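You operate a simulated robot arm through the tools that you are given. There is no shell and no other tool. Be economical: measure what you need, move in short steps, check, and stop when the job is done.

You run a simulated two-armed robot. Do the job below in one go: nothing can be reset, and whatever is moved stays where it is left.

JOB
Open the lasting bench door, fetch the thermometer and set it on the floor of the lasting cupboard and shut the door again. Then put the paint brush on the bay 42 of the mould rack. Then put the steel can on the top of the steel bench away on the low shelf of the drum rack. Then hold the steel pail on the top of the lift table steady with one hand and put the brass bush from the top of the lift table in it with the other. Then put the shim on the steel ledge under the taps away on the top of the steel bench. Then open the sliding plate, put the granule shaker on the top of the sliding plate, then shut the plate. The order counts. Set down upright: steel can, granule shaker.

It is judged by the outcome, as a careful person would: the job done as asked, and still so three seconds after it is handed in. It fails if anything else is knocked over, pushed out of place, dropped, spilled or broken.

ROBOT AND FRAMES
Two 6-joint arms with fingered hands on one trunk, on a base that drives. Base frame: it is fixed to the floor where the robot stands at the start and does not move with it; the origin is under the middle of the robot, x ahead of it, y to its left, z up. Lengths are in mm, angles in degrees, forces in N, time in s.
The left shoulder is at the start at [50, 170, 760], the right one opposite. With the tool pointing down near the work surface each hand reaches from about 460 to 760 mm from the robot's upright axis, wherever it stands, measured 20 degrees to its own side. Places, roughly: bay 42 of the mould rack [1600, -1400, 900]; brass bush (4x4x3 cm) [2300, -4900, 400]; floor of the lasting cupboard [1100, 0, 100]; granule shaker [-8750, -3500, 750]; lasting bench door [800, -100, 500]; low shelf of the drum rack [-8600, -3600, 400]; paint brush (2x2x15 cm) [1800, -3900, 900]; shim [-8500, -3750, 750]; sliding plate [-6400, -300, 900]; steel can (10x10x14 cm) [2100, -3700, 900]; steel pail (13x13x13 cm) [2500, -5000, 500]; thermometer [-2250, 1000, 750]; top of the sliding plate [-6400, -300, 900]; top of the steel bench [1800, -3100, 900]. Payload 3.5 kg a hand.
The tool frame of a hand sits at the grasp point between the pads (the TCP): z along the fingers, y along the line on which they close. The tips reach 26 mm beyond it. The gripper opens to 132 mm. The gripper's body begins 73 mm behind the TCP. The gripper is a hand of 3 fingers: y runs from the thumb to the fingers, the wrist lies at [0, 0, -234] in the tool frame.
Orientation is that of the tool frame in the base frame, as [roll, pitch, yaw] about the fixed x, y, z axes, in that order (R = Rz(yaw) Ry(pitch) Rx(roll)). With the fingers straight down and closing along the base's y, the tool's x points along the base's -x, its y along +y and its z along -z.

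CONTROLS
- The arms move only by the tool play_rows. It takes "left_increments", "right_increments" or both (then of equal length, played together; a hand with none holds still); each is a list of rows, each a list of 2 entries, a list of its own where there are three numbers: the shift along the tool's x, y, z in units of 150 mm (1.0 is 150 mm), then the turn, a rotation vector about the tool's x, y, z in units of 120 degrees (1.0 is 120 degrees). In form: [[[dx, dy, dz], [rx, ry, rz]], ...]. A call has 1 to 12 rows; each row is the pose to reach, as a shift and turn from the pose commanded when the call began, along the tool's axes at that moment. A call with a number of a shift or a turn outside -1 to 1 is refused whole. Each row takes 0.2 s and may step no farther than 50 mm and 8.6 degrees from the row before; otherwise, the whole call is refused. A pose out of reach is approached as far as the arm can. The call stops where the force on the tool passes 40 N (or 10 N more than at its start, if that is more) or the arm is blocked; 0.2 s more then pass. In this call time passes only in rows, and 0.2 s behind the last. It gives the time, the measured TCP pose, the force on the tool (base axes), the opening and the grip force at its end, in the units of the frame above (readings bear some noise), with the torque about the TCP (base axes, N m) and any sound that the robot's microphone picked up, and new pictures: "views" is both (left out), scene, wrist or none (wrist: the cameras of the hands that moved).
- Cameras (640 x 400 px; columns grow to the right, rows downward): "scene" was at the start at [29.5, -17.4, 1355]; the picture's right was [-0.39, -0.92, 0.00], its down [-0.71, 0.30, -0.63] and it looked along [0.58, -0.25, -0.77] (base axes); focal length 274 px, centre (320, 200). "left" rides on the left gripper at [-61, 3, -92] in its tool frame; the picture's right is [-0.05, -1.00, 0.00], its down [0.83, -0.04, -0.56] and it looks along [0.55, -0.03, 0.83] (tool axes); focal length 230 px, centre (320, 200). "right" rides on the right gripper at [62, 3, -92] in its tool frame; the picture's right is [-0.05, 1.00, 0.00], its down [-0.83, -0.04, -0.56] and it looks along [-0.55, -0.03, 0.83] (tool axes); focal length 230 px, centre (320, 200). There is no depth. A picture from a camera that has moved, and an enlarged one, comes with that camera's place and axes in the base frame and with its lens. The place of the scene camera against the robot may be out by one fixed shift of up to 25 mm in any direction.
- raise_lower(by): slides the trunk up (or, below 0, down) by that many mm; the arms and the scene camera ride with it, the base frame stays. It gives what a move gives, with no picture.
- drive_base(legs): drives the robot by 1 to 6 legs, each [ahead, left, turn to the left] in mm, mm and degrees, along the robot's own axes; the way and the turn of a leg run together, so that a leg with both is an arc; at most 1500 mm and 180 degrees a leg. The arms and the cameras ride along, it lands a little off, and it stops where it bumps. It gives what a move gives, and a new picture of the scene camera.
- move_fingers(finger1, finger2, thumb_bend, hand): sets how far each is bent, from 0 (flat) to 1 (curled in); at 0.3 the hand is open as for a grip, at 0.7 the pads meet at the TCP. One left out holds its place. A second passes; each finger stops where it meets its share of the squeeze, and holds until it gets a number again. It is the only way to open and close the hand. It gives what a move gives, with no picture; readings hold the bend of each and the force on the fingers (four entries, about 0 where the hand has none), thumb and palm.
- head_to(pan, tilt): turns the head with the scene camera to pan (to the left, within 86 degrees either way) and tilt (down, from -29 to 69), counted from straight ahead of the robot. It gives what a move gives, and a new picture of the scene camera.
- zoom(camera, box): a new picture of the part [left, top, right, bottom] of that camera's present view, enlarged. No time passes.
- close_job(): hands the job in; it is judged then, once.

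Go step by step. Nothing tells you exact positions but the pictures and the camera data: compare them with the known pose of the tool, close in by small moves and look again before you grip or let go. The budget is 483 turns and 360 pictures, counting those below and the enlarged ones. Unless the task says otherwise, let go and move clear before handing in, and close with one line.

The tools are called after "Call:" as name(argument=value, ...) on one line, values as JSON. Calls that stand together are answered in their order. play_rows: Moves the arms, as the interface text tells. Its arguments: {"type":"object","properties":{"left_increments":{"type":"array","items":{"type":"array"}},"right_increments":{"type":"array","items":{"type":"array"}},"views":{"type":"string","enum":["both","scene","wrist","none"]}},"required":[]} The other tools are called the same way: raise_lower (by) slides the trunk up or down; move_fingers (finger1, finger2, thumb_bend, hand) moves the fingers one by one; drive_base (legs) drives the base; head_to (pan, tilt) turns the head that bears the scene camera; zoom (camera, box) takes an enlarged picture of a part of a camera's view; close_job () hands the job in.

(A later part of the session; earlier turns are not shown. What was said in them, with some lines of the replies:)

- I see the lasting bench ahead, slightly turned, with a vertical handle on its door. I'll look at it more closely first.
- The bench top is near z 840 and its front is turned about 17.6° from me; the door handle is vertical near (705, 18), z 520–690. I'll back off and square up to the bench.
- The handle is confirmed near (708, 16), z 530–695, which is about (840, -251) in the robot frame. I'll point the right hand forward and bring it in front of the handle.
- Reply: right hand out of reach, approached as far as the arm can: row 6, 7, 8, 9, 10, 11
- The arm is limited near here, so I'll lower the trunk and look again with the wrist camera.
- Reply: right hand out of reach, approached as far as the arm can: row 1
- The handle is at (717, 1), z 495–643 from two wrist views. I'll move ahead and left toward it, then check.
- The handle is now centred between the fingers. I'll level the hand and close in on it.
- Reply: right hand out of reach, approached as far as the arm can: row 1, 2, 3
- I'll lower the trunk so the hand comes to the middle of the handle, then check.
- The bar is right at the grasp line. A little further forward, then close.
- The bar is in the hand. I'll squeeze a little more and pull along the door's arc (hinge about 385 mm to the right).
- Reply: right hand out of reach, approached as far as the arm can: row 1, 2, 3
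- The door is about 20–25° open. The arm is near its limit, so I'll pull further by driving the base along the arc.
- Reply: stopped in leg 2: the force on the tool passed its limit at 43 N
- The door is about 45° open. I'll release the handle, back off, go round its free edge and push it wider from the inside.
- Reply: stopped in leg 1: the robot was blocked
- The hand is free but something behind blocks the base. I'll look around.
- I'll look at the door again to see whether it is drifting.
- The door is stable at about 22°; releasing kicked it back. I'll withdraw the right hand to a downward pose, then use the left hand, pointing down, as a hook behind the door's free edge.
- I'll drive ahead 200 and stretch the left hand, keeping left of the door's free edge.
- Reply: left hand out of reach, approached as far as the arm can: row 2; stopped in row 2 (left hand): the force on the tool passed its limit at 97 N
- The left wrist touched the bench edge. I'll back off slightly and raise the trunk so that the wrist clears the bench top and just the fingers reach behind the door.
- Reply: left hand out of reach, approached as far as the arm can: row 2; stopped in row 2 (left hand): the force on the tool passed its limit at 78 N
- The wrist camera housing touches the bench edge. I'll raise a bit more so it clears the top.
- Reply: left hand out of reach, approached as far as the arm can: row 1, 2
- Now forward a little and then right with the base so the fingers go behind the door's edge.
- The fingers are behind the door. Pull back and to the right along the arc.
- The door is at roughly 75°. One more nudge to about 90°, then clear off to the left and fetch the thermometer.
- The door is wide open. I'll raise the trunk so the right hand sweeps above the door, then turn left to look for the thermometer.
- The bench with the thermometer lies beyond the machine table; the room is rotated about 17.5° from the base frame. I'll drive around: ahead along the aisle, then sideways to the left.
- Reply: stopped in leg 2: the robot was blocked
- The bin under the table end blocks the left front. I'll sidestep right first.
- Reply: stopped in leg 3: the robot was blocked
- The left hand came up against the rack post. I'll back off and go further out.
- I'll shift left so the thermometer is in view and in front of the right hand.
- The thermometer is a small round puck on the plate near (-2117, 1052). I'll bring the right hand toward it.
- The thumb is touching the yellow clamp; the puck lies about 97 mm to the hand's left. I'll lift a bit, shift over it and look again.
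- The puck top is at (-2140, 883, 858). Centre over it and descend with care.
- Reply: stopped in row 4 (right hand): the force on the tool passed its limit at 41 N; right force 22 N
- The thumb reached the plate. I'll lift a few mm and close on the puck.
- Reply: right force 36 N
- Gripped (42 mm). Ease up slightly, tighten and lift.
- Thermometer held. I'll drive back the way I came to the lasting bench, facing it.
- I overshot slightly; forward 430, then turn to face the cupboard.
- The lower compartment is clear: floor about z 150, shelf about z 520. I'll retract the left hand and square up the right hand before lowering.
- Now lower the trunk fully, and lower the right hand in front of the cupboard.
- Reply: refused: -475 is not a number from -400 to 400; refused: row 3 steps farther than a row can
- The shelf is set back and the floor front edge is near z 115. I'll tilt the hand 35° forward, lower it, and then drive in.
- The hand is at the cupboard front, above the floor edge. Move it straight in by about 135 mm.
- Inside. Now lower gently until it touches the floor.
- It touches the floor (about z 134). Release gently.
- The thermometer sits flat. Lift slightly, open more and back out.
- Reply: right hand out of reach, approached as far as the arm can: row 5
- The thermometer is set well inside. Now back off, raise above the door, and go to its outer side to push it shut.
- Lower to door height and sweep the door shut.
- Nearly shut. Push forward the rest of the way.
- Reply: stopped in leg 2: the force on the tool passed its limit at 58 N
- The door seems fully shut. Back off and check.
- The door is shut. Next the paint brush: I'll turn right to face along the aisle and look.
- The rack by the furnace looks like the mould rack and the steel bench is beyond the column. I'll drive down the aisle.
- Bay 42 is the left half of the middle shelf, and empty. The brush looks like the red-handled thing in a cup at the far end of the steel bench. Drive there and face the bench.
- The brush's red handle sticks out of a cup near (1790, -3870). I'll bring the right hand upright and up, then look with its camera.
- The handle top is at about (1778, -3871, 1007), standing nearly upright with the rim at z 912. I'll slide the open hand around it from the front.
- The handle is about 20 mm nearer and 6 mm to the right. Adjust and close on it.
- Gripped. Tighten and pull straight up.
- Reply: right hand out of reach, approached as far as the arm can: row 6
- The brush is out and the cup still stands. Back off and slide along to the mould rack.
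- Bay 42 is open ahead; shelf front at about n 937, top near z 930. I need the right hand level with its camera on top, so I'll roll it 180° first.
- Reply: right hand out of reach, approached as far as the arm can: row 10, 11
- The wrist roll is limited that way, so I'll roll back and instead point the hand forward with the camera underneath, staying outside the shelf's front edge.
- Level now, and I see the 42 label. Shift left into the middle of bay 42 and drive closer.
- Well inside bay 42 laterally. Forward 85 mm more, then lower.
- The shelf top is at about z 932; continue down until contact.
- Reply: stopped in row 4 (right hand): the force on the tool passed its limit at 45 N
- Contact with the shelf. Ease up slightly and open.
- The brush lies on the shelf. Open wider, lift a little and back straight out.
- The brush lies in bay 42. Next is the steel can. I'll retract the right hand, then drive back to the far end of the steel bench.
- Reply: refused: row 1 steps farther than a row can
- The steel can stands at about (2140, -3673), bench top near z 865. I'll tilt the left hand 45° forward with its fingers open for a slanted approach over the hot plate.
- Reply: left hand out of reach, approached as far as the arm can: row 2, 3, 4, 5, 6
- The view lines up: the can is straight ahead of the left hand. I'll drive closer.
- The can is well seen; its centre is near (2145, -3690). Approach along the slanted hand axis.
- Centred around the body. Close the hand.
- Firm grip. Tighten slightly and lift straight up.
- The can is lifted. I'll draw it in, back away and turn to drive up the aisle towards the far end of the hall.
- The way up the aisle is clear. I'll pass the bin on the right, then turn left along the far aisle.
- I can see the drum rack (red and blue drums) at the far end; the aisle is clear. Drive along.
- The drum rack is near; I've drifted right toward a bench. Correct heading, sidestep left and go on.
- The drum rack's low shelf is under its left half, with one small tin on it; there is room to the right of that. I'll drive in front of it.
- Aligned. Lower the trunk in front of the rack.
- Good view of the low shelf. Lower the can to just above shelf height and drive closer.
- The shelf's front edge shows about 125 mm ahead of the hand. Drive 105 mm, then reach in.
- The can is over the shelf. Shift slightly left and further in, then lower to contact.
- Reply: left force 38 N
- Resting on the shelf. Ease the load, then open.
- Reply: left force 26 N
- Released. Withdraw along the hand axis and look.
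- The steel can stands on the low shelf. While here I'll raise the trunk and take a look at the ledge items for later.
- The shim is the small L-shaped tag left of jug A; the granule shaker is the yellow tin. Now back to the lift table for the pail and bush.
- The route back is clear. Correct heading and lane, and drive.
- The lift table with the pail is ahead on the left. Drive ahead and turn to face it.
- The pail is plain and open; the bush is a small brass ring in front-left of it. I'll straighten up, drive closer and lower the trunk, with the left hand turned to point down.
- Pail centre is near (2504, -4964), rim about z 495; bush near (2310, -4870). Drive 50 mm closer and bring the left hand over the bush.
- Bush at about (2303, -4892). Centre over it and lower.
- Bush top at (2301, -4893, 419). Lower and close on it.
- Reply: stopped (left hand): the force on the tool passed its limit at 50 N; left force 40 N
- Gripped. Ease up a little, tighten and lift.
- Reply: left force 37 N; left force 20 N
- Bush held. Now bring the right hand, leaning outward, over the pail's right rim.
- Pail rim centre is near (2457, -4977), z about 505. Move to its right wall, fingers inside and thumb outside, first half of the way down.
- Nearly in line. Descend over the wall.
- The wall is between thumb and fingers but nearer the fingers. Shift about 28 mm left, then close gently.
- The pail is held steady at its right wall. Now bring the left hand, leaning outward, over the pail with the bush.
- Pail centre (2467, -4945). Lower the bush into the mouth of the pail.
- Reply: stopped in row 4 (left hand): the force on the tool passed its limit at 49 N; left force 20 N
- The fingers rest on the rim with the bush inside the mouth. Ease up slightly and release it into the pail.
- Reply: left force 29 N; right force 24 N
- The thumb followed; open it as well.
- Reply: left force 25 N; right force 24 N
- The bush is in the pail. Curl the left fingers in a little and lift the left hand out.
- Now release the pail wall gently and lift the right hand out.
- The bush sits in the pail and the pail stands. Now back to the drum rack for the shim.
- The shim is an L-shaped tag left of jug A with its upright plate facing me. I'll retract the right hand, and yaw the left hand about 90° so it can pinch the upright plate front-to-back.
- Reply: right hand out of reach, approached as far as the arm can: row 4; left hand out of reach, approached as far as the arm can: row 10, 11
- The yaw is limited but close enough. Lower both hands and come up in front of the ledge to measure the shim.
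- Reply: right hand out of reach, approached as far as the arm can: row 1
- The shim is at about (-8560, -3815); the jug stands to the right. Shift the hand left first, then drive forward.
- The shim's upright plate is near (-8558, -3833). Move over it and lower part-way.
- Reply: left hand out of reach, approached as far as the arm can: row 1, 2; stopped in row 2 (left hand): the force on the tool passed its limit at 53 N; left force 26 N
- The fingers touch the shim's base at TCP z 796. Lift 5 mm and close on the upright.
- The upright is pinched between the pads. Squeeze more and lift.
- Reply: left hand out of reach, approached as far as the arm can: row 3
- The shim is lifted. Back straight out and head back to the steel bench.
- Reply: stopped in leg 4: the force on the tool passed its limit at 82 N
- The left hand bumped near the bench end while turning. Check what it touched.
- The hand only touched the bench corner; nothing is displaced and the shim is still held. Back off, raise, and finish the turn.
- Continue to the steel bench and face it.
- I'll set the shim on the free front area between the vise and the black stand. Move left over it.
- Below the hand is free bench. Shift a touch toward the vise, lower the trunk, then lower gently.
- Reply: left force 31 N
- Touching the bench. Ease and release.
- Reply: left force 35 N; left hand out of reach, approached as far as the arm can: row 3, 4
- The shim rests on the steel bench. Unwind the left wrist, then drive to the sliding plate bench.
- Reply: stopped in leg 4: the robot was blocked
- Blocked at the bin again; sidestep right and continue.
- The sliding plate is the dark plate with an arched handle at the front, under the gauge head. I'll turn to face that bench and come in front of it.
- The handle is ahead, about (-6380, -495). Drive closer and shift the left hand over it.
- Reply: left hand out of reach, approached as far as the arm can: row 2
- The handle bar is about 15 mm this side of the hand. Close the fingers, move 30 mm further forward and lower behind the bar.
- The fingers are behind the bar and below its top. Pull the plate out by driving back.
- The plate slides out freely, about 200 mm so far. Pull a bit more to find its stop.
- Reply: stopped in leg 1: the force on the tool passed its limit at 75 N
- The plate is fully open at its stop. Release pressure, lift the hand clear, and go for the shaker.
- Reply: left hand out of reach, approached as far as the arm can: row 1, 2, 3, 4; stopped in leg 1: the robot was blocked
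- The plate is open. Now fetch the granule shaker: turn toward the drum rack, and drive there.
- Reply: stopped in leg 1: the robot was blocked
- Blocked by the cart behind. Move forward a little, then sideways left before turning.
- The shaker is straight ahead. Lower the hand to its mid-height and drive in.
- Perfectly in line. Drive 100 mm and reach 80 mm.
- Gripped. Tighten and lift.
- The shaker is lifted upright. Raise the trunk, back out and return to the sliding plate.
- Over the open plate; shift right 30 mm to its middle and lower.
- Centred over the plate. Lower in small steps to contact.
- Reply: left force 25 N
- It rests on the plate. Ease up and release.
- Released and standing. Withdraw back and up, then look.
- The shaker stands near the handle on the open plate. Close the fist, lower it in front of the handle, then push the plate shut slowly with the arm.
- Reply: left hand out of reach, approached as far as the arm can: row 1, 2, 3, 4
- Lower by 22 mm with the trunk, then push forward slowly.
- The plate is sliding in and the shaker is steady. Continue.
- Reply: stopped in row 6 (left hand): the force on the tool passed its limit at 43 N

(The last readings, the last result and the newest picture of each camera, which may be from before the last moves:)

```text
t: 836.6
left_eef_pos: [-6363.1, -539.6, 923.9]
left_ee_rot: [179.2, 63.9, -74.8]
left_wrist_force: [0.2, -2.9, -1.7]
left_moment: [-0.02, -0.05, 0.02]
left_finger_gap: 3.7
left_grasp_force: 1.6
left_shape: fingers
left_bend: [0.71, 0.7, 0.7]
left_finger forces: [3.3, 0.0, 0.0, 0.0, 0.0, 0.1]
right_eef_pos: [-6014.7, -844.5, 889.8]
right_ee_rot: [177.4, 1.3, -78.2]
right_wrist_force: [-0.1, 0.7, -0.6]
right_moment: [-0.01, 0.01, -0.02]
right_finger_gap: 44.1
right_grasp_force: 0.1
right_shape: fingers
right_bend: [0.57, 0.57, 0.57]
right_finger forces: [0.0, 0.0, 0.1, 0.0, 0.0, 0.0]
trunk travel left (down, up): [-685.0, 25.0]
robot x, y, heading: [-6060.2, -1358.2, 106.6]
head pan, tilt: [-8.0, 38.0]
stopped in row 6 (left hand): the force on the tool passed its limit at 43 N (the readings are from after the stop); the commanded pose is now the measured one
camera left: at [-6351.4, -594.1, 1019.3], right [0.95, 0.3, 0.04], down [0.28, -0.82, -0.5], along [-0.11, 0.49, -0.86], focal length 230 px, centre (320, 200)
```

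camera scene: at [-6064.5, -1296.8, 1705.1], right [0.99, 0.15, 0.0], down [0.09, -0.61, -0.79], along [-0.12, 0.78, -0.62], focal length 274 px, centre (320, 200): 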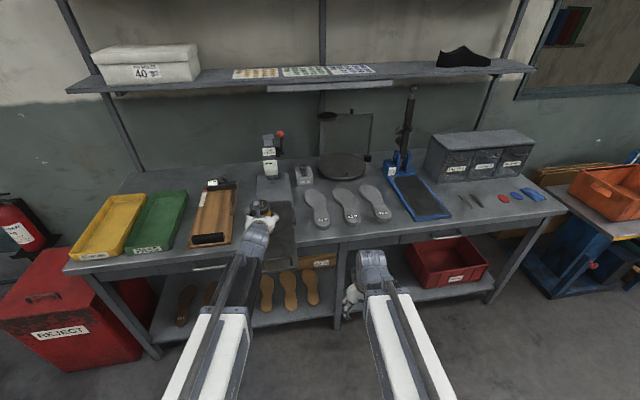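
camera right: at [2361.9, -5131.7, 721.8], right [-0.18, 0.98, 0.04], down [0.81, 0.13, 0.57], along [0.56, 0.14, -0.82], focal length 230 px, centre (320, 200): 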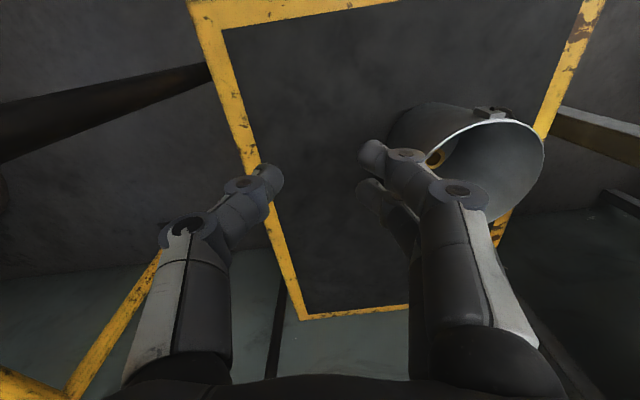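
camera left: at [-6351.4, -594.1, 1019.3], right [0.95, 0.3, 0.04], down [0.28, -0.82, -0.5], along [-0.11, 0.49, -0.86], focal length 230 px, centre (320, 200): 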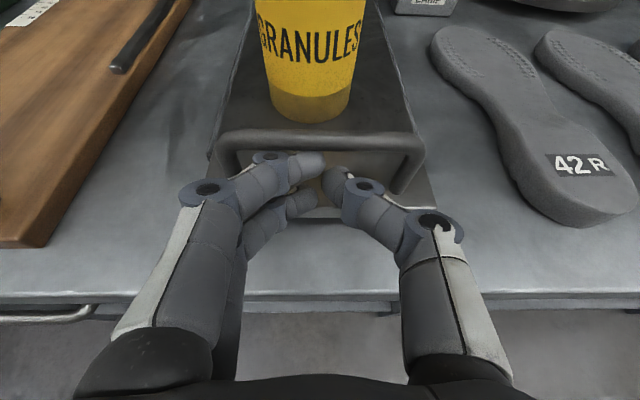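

The push met a stop. Back off slightly and look at whether the plate is fully shut.

Call:
play_rows(left_increments=[[[0.05, 0, -0.15], [0, 0, 0]], [[0.1, 0, -0.4], [0, 0, 0]], [[0.0, 0, -0.65], [0, 0, 0]], [[-0.1, 0, -0.9], [0, 0, 0]]], views="wrist")

Call:
head_to(pan=6, tilt=38)

Call:
zoom(camera="scene", box=[220, 110, 420, 260])

```text
t: 837.6
left_eef_pos: [-6332.5, -648.1, 998.3]
left_ee_rot: [179.2, 64.0, -75.0]
left_wrist_force: [-0.7, 0.1, -0.4]
left_moment: [-0.01, 0.01, 0.02]
left_finger_gap: 5.5
left_grasp_force: 0.0
left_shape: fingers
left_bend: [0.7, 0.7, 0.7]
left_finger forces: [0.0, 0.0, 0.0, 0.1, 0.0, 0.1]
right_eef_pos: [-6013.9, -845.2, 889.3]
right_ee_rot: [177.4, 1.3, -78.2]
right_wrist_force: [0.1, 0.2, -0.4]
right_moment: [0.01, 0.05, 0.01]
right_finger_gap: 44.3
right_grasp_force: 0.0
right_shape: fingers
right_bend: [0.57, 0.57, 0.57]
right_finger forces: [0.0, 0.0, 0.0, 0.1, 0.1, 0.0]
trunk travel left (down, up): [-685.0, 25.0]
robot x, y, heading: [-6063.8, -1359.5, 106.3]
head pan, tilt: [-8.0, 38.0]
camera left: at [-6321.2, -703.7, 1093.5], right [0.95, 0.29, 0.04], down [0.27, -0.82, -0.5], along [-0.12, 0.49, -0.86], focal length 230 px, centre (320, 200)
```

left: 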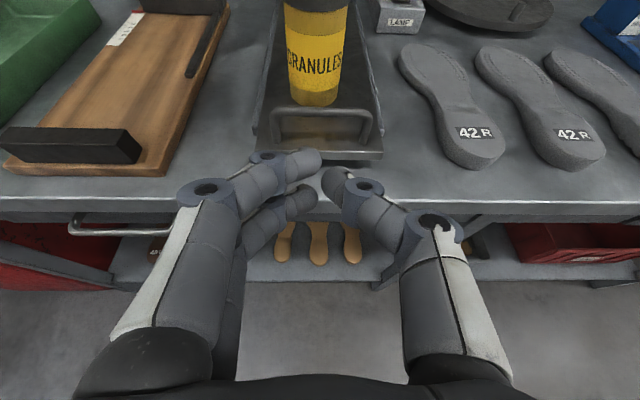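

```text
t: 838.4
left_eef_pos: [-6333.3, -647.1, 996.6]
left_ee_rot: [179.2, 64.0, -74.8]
left_wrist_force: [0.4, -0.7, -0.3]
left_moment: [0.02, 0.02, -0.04]
left_finger_gap: 5.5
left_grasp_force: 0.0
left_shape: fingers
left_bend: [0.7, 0.7, 0.7]
left_finger forces: [0.0, 0.0, 0.1, 0.0, 0.1, 0.1]
right_eef_pos: [-6014.8, -846.0, 890.2]
right_ee_rot: [177.5, 1.3, -78.2]
right_wrist_force: [-0.2, 0.0, 0.1]
right_moment: [0.05, 0.0, 0.0]
right_finger_gap: 44.6
right_grasp_force: 0.0
right_shape: fingers
right_bend: [0.57, 0.57, 0.57]
right_finger forces: [0.1, 0.0, 0.0, 0.0, 0.1, 0.1]
trunk travel left (down, up): [-685.0, 25.0]
robot x, y, heading: [-6059.8, -1359.6, 106.6]
head pan, tilt: [6.0, 38.0]
camera scene: at [-6085.3, -1303.6, 1683.1], right [0.92, 0.38, 0.0], down [0.24, -0.57, -0.79], along [-0.3, 0.73, -0.62], focal length 274 px, centre (320, 200)
```

scene: 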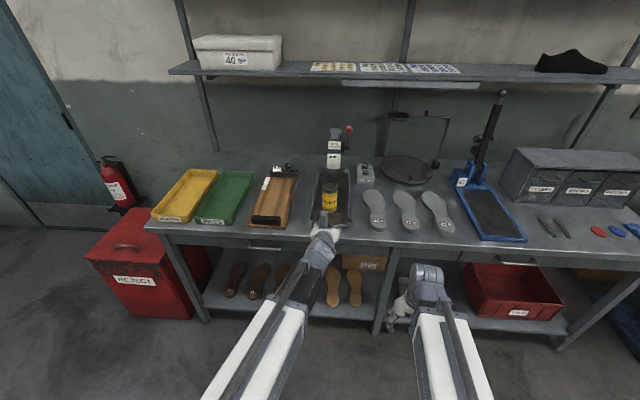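

```text
2.67 times, centred on (320, 185) of scene
camera zoom: at [-6085.3, -1303.6, 1683.1], right [0.92, 0.38, 0.0], down [0.24, -0.57, -0.79], along [-0.3, 0.73, -0.62], focal length 732 px, centre (320, 240)
```

zoom: 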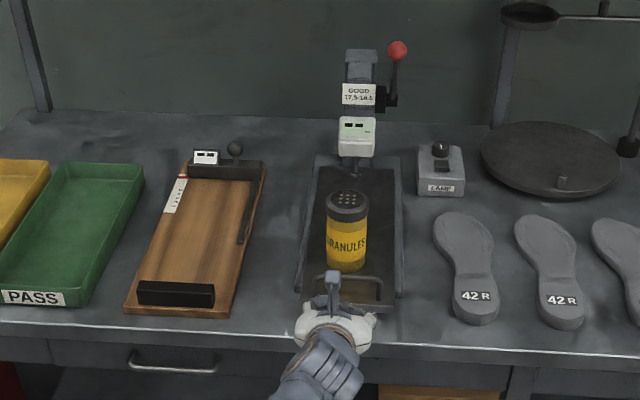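

The plate is fully shut with the shaker standing upright on it. Move clear and check once more.

Call:
drive_base(legs=[[-70, 0, 0]])

Call:
zoom(camera="scene", box=[230, 100, 430, 250])

```text
t: 839.4
left_eef_pos: [-6315.3, -715.4, 998.6]
left_ee_rot: [179.4, 64.0, -74.7]
left_wrist_force: [0.8, 0.0, 0.1]
left_moment: [0.04, -0.01, -0.03]
left_finger_gap: 5.4
left_grasp_force: 0.1
left_shape: fingers
left_bend: [0.7, 0.7, 0.7]
left_finger forces: [0.0, 0.0, 0.0, 0.1, 0.0, 0.0]
right_eef_pos: [-5996.1, -914.0, 890.8]
right_ee_rot: [177.5, 1.5, -78.1]
right_wrist_force: [-0.1, -0.8, 0.3]
right_moment: [0.01, -0.01, 0.01]
right_finger_gap: 44.2
right_grasp_force: 0.0
right_shape: fingers
right_bend: [0.57, 0.57, 0.57]
right_finger forces: [0.0, 0.0, 0.0, 0.0, 0.0, 0.0]
trunk travel left (down, up): [-685.0, 25.0]
robot x, y, heading: [-6041.1, -1423.9, 106.6]
head pan, tilt: [6.0, 38.0]
camera scene: at [-6065.2, -1371.4, 1683.2], right [0.92, 0.38, 0.0], down [0.24, -0.57, -0.79], along [-0.3, 0.73, -0.61], focal length 274 px, centre (320, 200)
```

scene: 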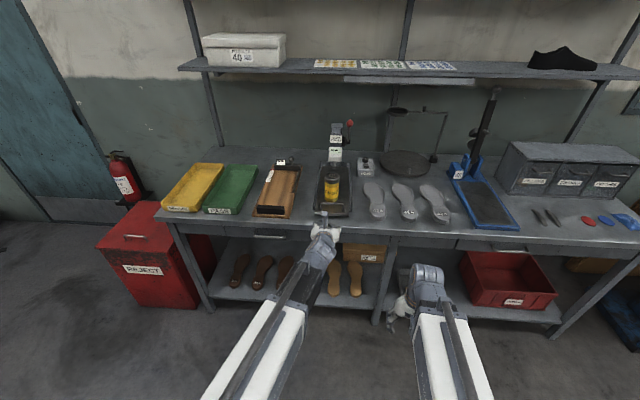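

```text
2.67 times, centred on (330, 175) of scene
camera zoom: at [-6065.2, -1371.4, 1683.2], right [0.92, 0.38, 0.0], down [0.24, -0.57, -0.79], along [-0.3, 0.73, -0.61], focal length 732 px, centre (293, 267)
```

zoom: 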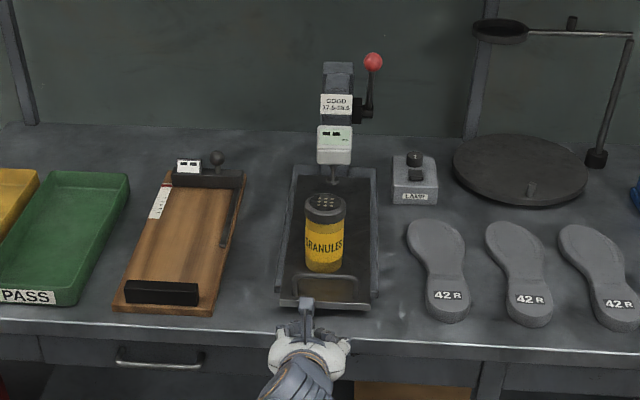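

All the steps are done: the plate is shut with the shaker upright on it, and both hands are clear. I am handing the job in.

Call:
close_job()

```text
The job is handed in.
```

The job is done as asked, in order, and handed in: thermometer in the shut lasting cupboard, brush in bay 42, steel can upright on the drum rack's low shelf, bush in the pail, shim on the steel bench, and granule shaker upright on the shut sliding plate. The bush fell about 10 cm into the pail rather than being set down, and the pail slid about 3 cm on the lift table when I gripped it.
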